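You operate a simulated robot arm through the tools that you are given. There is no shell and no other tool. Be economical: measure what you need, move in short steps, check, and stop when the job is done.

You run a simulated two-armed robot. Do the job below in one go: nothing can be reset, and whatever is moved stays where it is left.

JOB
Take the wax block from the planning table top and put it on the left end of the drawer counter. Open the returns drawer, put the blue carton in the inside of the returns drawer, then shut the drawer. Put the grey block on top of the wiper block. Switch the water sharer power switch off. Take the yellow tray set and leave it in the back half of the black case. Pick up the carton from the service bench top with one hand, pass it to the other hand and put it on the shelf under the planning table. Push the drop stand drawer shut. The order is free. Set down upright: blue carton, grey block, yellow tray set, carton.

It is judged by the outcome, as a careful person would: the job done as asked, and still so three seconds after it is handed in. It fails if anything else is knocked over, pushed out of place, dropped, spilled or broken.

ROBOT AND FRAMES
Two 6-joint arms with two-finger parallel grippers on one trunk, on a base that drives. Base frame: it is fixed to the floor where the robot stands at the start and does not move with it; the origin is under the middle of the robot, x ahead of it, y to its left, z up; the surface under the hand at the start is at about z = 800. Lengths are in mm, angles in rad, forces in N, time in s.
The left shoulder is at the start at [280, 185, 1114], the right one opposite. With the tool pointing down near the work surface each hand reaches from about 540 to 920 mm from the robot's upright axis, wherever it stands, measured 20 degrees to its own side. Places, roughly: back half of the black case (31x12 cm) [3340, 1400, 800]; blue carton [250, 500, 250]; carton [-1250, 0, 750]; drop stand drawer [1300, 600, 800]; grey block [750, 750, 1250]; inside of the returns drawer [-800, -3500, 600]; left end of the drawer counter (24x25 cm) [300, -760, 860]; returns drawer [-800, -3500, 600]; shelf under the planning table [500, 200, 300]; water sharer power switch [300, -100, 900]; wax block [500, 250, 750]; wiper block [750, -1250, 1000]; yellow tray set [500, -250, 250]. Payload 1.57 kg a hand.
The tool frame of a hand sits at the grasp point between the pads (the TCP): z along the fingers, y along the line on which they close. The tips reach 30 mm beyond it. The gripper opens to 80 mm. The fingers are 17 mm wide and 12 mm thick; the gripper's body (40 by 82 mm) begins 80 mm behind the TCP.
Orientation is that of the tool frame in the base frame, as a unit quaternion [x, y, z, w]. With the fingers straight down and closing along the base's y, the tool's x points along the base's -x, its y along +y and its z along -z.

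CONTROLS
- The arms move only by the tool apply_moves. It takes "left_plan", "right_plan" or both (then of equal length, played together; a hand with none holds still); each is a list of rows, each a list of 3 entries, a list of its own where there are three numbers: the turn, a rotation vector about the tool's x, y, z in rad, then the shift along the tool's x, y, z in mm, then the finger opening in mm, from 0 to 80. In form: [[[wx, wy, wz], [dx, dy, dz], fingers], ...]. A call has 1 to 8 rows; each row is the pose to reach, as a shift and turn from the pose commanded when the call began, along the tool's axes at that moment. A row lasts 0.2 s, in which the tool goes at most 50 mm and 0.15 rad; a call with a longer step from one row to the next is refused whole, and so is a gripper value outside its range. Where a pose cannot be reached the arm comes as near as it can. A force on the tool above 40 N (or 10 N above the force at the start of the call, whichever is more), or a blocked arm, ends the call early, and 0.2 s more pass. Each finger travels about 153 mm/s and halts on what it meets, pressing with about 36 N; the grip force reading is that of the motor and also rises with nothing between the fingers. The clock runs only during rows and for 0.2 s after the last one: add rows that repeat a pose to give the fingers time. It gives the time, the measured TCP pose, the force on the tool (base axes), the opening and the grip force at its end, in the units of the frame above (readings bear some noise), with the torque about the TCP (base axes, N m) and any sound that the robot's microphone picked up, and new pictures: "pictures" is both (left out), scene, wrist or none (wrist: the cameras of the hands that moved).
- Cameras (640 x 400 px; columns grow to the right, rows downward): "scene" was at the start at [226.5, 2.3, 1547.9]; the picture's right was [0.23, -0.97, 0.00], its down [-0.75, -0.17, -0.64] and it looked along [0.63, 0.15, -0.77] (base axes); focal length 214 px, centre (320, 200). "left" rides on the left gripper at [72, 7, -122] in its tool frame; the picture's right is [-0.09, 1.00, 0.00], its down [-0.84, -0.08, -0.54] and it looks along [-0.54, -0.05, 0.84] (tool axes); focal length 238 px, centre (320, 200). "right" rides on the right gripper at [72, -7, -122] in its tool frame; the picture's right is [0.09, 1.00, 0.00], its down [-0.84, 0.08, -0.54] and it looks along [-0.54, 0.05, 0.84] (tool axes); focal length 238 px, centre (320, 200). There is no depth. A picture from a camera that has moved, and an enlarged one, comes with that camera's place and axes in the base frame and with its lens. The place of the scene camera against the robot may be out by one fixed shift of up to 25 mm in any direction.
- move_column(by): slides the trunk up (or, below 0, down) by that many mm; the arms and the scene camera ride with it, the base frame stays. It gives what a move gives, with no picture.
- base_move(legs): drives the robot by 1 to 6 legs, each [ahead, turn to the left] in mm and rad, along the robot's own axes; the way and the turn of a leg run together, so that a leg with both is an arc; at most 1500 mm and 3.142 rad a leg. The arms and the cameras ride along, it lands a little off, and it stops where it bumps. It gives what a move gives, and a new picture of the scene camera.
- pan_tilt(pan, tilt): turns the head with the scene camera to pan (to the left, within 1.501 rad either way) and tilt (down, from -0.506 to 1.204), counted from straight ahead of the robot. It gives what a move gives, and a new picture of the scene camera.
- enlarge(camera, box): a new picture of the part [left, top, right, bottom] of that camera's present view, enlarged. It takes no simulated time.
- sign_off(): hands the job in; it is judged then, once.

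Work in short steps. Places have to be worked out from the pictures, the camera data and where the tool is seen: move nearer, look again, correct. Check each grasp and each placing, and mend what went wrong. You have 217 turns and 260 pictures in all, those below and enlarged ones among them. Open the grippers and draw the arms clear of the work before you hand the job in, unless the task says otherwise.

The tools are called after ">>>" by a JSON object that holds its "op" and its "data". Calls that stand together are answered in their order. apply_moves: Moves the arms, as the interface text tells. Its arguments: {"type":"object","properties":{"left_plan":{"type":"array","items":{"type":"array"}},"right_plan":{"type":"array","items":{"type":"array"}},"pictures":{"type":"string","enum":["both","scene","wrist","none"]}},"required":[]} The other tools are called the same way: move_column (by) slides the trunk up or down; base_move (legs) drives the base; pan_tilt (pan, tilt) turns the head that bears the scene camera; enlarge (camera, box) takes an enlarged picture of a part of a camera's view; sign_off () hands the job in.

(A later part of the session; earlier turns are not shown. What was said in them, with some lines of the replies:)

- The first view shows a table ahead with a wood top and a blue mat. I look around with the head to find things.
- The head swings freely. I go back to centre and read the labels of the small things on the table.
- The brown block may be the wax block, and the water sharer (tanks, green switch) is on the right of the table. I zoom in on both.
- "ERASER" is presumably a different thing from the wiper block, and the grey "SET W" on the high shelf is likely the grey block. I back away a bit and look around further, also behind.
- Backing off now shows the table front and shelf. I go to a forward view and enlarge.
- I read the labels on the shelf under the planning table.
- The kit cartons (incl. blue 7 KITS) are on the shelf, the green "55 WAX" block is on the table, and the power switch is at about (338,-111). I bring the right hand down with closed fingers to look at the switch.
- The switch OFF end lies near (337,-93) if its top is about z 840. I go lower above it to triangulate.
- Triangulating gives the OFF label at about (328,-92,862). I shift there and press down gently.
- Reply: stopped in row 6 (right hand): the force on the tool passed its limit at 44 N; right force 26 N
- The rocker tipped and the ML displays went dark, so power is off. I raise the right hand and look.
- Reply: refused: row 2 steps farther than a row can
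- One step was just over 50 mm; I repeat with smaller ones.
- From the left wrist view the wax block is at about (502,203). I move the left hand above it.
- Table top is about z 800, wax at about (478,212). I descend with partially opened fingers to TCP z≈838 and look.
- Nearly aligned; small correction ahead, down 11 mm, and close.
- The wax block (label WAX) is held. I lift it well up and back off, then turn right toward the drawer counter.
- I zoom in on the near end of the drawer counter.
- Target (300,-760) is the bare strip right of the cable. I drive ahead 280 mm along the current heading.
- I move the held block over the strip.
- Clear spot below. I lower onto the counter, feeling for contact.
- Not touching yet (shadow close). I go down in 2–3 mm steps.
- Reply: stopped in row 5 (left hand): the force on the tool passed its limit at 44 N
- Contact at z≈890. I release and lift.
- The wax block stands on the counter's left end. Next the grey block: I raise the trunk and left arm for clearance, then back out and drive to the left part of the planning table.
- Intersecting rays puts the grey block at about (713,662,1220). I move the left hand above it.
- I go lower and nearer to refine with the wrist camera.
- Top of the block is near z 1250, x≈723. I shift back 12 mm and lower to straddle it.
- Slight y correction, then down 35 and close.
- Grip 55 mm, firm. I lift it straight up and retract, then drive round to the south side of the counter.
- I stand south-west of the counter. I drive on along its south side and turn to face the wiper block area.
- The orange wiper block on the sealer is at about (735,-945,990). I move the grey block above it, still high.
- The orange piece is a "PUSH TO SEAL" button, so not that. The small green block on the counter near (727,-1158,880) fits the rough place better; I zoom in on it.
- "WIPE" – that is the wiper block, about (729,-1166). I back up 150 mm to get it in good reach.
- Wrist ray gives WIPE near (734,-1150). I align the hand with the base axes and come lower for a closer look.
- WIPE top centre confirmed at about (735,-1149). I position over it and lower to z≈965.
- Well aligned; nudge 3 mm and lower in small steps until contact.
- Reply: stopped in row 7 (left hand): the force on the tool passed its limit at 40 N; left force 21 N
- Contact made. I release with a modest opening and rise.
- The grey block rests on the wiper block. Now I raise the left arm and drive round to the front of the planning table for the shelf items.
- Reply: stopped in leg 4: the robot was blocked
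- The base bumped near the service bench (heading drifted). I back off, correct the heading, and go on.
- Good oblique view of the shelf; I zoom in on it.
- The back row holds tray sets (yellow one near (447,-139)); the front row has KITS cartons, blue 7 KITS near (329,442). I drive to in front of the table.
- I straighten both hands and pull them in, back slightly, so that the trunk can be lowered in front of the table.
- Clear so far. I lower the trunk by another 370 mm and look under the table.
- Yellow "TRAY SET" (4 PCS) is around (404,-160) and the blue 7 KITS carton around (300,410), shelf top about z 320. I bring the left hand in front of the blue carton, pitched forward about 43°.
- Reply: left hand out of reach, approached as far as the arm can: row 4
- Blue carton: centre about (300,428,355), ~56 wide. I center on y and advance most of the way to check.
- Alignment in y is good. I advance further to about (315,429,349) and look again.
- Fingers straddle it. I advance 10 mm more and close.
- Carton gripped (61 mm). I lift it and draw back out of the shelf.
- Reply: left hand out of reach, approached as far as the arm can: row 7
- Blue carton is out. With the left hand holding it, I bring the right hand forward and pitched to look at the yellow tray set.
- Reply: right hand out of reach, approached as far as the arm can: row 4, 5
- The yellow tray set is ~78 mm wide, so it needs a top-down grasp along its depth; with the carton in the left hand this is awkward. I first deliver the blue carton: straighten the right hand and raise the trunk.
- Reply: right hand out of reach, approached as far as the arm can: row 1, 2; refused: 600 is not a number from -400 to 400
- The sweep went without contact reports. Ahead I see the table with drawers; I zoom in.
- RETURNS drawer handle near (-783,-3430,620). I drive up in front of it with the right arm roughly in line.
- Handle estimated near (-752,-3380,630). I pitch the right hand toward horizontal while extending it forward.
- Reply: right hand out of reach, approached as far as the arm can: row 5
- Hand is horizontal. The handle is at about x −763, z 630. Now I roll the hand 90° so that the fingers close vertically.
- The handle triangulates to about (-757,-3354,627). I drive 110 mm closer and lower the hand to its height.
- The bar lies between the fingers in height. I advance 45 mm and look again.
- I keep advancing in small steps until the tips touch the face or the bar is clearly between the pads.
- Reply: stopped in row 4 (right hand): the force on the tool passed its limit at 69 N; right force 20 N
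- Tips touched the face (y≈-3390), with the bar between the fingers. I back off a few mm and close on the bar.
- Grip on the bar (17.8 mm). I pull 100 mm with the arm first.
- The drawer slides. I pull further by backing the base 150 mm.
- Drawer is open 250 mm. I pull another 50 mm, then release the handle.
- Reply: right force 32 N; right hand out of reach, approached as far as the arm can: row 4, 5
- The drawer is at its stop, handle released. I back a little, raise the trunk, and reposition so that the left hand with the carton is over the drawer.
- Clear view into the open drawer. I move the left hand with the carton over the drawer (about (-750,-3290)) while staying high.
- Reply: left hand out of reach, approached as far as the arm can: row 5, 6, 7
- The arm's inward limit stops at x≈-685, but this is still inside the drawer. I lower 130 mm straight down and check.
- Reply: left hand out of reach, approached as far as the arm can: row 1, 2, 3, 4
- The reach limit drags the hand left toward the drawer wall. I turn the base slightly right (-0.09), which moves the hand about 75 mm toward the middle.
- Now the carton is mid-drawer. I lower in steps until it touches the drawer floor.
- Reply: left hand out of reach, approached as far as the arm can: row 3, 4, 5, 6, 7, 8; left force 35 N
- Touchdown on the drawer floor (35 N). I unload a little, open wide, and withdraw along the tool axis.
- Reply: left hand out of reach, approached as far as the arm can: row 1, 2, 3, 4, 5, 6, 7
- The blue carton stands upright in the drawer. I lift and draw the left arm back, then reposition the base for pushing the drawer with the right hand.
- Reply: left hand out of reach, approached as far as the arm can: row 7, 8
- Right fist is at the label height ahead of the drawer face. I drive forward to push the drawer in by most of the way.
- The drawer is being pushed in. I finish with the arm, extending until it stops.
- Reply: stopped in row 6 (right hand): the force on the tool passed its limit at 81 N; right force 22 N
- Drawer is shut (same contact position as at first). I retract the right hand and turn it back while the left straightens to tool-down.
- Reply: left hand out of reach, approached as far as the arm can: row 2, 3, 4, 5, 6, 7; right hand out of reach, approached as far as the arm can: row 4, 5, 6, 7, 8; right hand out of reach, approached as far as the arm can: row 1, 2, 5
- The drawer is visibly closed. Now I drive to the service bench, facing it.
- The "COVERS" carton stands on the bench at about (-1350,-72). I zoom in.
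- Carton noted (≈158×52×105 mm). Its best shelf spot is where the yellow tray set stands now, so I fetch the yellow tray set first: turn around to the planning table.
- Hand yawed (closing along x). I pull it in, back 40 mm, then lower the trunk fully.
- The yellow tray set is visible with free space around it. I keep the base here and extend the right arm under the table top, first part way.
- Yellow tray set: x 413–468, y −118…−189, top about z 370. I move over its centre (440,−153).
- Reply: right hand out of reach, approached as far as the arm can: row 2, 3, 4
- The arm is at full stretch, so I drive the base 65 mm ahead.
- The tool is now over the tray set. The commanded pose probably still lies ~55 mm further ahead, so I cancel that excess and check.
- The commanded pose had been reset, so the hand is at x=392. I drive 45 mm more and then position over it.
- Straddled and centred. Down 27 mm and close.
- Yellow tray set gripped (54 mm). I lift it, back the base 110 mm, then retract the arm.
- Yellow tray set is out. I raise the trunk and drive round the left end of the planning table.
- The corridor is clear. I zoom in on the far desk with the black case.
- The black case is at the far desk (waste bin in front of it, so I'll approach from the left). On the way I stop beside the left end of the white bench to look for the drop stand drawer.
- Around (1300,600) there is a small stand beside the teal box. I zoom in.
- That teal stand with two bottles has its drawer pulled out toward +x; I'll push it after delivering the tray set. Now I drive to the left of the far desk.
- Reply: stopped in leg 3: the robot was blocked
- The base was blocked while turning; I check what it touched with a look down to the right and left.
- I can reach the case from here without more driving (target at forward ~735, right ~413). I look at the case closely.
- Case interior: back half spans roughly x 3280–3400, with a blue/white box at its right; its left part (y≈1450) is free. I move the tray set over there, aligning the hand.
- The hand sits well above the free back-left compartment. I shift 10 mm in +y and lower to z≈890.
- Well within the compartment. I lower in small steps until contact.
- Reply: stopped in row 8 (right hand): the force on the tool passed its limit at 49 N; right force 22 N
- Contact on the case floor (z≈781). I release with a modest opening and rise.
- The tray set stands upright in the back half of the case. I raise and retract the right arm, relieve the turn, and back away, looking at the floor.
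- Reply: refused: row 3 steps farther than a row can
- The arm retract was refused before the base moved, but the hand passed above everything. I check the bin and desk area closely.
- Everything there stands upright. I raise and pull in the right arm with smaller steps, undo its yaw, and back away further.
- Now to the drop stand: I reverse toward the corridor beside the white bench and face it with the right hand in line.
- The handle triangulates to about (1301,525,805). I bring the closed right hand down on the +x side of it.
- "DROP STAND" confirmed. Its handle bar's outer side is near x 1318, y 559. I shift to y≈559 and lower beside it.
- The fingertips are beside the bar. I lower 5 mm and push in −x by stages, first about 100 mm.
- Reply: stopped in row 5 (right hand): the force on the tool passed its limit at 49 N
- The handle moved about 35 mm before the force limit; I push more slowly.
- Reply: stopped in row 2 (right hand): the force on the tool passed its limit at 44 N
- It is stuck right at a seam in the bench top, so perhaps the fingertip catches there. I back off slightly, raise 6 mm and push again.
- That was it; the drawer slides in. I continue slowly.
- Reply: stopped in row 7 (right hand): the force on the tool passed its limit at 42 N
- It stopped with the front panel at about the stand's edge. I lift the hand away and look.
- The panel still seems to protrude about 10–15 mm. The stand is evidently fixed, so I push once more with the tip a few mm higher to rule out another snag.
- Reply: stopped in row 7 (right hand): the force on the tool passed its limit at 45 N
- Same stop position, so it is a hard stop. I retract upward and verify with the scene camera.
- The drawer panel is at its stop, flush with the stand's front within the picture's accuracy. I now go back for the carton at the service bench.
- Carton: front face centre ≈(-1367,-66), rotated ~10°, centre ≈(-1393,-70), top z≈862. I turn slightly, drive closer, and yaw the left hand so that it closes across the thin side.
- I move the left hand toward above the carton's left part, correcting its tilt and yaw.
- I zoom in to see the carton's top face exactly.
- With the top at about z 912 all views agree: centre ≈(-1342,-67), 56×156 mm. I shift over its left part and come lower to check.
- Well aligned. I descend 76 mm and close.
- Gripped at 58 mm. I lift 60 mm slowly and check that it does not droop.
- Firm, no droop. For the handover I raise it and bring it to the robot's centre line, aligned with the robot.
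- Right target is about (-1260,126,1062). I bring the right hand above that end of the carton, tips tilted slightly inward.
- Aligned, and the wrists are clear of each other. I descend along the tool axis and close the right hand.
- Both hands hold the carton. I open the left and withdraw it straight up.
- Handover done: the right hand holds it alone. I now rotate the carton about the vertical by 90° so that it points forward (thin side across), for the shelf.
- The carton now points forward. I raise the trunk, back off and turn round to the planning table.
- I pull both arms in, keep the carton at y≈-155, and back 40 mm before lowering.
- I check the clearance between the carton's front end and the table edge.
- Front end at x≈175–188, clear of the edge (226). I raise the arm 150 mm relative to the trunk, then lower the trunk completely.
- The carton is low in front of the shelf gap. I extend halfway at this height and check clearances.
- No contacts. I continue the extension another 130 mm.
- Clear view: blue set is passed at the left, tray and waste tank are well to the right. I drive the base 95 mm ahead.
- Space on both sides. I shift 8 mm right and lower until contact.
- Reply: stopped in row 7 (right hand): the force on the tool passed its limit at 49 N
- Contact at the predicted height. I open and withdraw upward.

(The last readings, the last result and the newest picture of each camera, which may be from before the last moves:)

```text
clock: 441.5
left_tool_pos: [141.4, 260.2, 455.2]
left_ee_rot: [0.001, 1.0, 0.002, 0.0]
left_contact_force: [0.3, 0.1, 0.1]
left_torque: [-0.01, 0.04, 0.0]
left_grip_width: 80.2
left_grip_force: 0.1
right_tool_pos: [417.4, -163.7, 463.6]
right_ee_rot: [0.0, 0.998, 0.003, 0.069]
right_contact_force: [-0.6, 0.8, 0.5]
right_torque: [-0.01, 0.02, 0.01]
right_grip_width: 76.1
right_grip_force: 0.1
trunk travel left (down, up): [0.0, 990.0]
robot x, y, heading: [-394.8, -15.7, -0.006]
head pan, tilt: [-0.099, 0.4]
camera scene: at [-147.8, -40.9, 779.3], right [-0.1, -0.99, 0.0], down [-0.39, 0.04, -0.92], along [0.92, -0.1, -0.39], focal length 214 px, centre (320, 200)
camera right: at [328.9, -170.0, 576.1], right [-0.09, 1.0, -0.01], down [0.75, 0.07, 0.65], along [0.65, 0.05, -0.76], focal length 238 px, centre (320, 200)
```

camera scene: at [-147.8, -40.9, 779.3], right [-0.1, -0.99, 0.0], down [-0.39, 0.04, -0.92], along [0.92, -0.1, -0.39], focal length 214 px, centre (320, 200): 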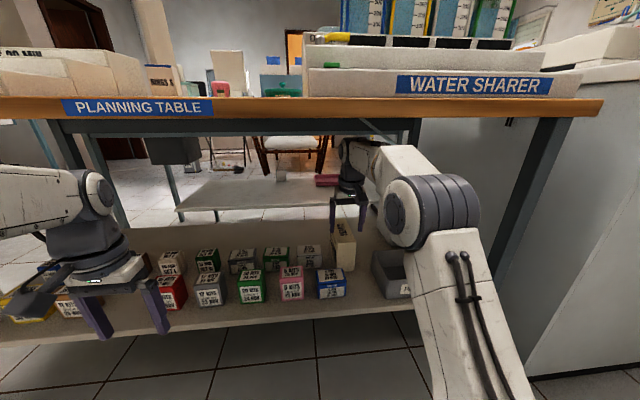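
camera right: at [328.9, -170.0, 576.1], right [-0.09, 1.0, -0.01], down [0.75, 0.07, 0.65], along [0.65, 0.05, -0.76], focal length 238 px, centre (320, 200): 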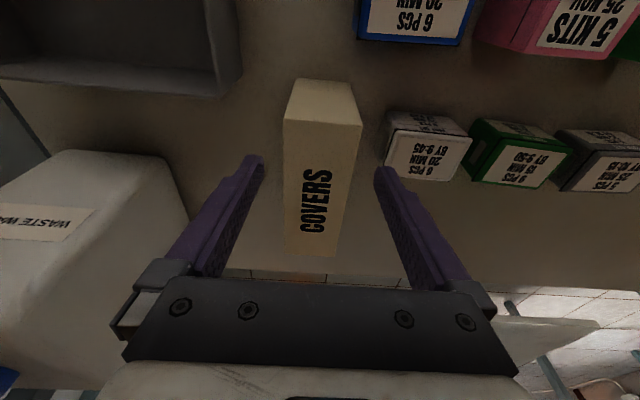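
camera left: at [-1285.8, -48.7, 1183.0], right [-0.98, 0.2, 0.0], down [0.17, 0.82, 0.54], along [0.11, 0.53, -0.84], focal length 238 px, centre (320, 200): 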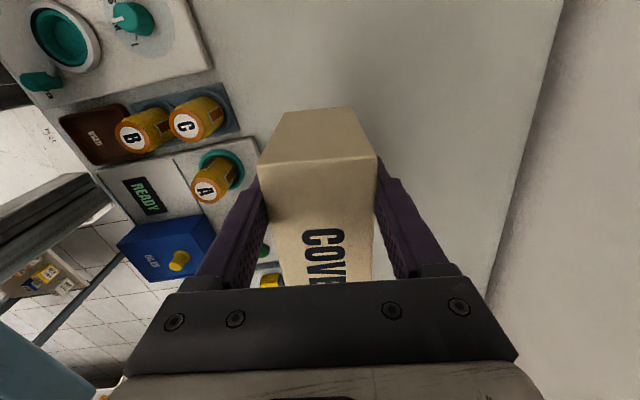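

The carton stands upright on the shelf. I back the base, retract the right arm and raise the trunk clear of the work.

>>> {"op": "base_move", "data": {"legs": [[-95, 0]]}}

>>> {"op": "apply_moves", "data": {"right_plan": [[[0, 0, 0], [45, 0, -6], 76], [[0, 0, 0], [89, -5, -12], 76], [[0, 0, 0], [134, -10, -18], 76], [[0, 0, 0], [178, -20, -24], 76], [[0, 0, 0], [218, -30, -30], 76]], "pictures": "scene"}}

>>> {"op": "move_column", "data": {"by": 400}}

>>> {"op": "move_column", "data": {"by": 400}}

>>> {"op": "pan_tilt", "data": {"pan": -0.2, "tilt": 0.6}}

```text
clock: 442.6
left_tool_pos: [47.5, 259.1, 455.7]
left_ee_rot: [0.003, 1.0, 0.001, 0.001]
left_contact_force: [-0.5, -0.6, 0.1]
left_torque: [-0.01, -0.01, 0.01]
left_grip_width: 79.9
left_grip_force: 0.1
right_tool_pos: [321.6, -166.0, 463.9]
right_ee_rot: [0.001, 0.998, 0.003, 0.068]
right_contact_force: [1.0, 0.6, 0.7]
right_torque: [0.01, 0.01, -0.01]
right_grip_width: 75.9
right_grip_force: 0.1
trunk travel left (down, up): [0.0, 990.0]
robot x, y, heading: [-481.3, -16.5, -0.001]
head pan, tilt: [-0.099, 0.4]
camera scene: at [-242.9, -41.0, 779.3], right [-0.11, -0.99, 0.0], down [-0.39, 0.04, -0.92], along [0.92, -0.1, -0.39], focal length 214 px, centre (320, 200)
```

scene: 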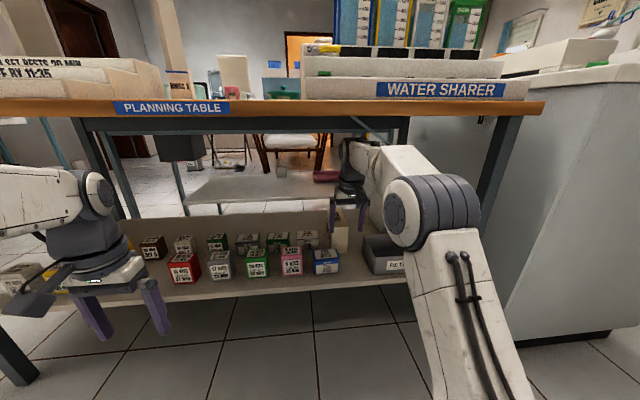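

```text
clock: 443.8
left_tool_pos: [47.3, 260.6, 455.6]
left_ee_rot: [0.003, 1.0, 0.002, 0.001]
left_contact_force: [0.5, -0.2, 0.3]
left_torque: [-0.03, 0.01, -0.01]
left_grip_width: 80.0
left_grip_force: 0.0
right_tool_pos: [100.1, -194.6, 466.8]
right_ee_rot: [0.001, 0.998, 0.002, 0.069]
right_contact_force: [-0.1, -0.7, 0.2]
right_torque: [-0.01, 0.01, 0.0]
right_grip_width: 76.2
right_grip_force: 0.1
trunk travel left (down, up): [0.0, 990.0]
robot x, y, heading: [-488.2, -15.5, -0.017]
head pan, tilt: [-0.099, 0.4]
camera scene: at [-242.8, -41.0, 779.3], right [-0.11, -0.99, 0.0], down [-0.39, 0.04, -0.92], along [0.92, -0.1, -0.39], focal length 214 px, centre (320, 200)
```

scene: 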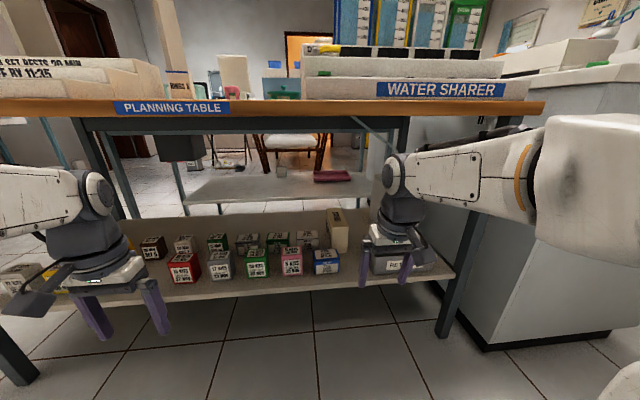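

```text
clock: 447.6
left_tool_pos: [48.2, 260.1, 855.2]
left_ee_rot: [0.002, 1.0, 0.002, 0.001]
left_contact_force: [0.2, 0.2, 0.0]
left_torque: [0.01, 0.03, 0.02]
left_grip_width: 79.9
left_grip_force: 0.0
right_tool_pos: [100.5, -194.0, 866.4]
right_ee_rot: [0.0, 0.998, 0.004, 0.069]
right_contact_force: [0.6, 0.6, 0.2]
right_torque: [0.05, 0.02, -0.02]
right_grip_width: 76.2
right_grip_force: 0.0
trunk travel left (down, up): [-400.0, 590.0]
robot x, y, heading: [-485.8, -17.9, -0.004]
head pan, tilt: [-0.099, 0.4]
```

```text
clock: 451.4
left_tool_pos: [47.9, 260.9, 1255.6]
left_ee_rot: [0.002, 1.0, 0.003, 0.001]
left_contact_force: [-0.3, 0.7, 0.1]
left_torque: [-0.02, -0.01, 0.01]
left_grip_width: 80.1
left_grip_force: 0.1
right_tool_pos: [100.5, -193.2, 1266.5]
right_ee_rot: [0.001, 0.998, 0.002, 0.068]
right_contact_force: [0.4, -0.1, 0.2]
right_torque: [-0.02, -0.02, 0.0]
right_grip_width: 76.2
right_grip_force: 0.0
trunk travel left (down, up): [-800.0, 190.0]
robot x, y, heading: [-487.5, -17.2, -0.002]
head pan, tilt: [-0.099, 0.4]
```

```text
clock: 452.2
left_tool_pos: [47.7, 259.9, 1255.3]
left_ee_rot: [0.003, 1.0, 0.002, 0.0]
left_contact_force: [0.2, -0.6, 0.8]
left_torque: [0.06, 0.01, -0.01]
left_grip_width: 80.2
left_grip_force: 0.1
right_tool_pos: [99.8, -192.8, 1267.2]
right_ee_rot: [0.001, 0.998, 0.003, 0.069]
right_contact_force: [-0.7, 0.5, -0.5]
right_torque: [0.01, 0.0, -0.01]
right_grip_width: 76.0
right_grip_force: 0.0
trunk travel left (down, up): [-800.0, 190.0]
robot x, y, heading: [-490.3, -13.2, -0.009]
head pan, tilt: [-0.201, 0.6]
camera scene: at [-248.5, -49.4, 1561.1], right [-0.21, -0.98, 0.0], down [-0.55, 0.12, -0.83], along [0.81, -0.17, -0.56], focal length 214 px, centre (320, 200)
```

scene: 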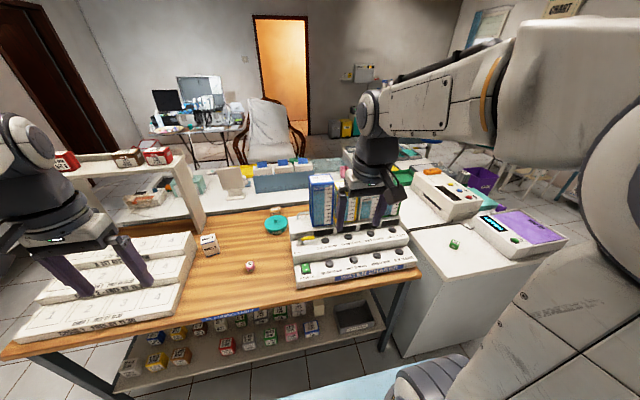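

Everything in view stands as placed, the grippers are open and both arms are clear, so I hand the job in.

>>> {"op": "sign_off", "data": {}}

```text
The job is handed in.
```

I did every task and handed the job in, but two things I couldn't fully confirm: the drop stand drawer and one bump with the base.

- **Wax block:** it is on the left end of the drawer counter.
- **Returns drawer:** the blue carton (7 KITS) is upright inside, and the drawer is shut.
- **Grey block:** it sits on top of the wiper block.
- **Water sharer:** the power switch is off and its displays went dark.
- **Yellow tray set:** it is upright in the back half of the black case.
- **Carton:** I picked it up from the service bench with the left hand, passed it to the right, and stood it upright on the shelf under the planning table.
- **Drop stand drawer:** I pushed it until it stopped at the same spot twice. By my measurements its front may still stick out about 10 mm, so I can't be sure it is fully flush.
- **Base bumps:** the base was blocked twice while driving, once near the service bench and once beside the far desk. The waste bin by the desk was still standing afterwards, but I couldn't tell whether it had shifted. I saw nothing knocked over at either spot.
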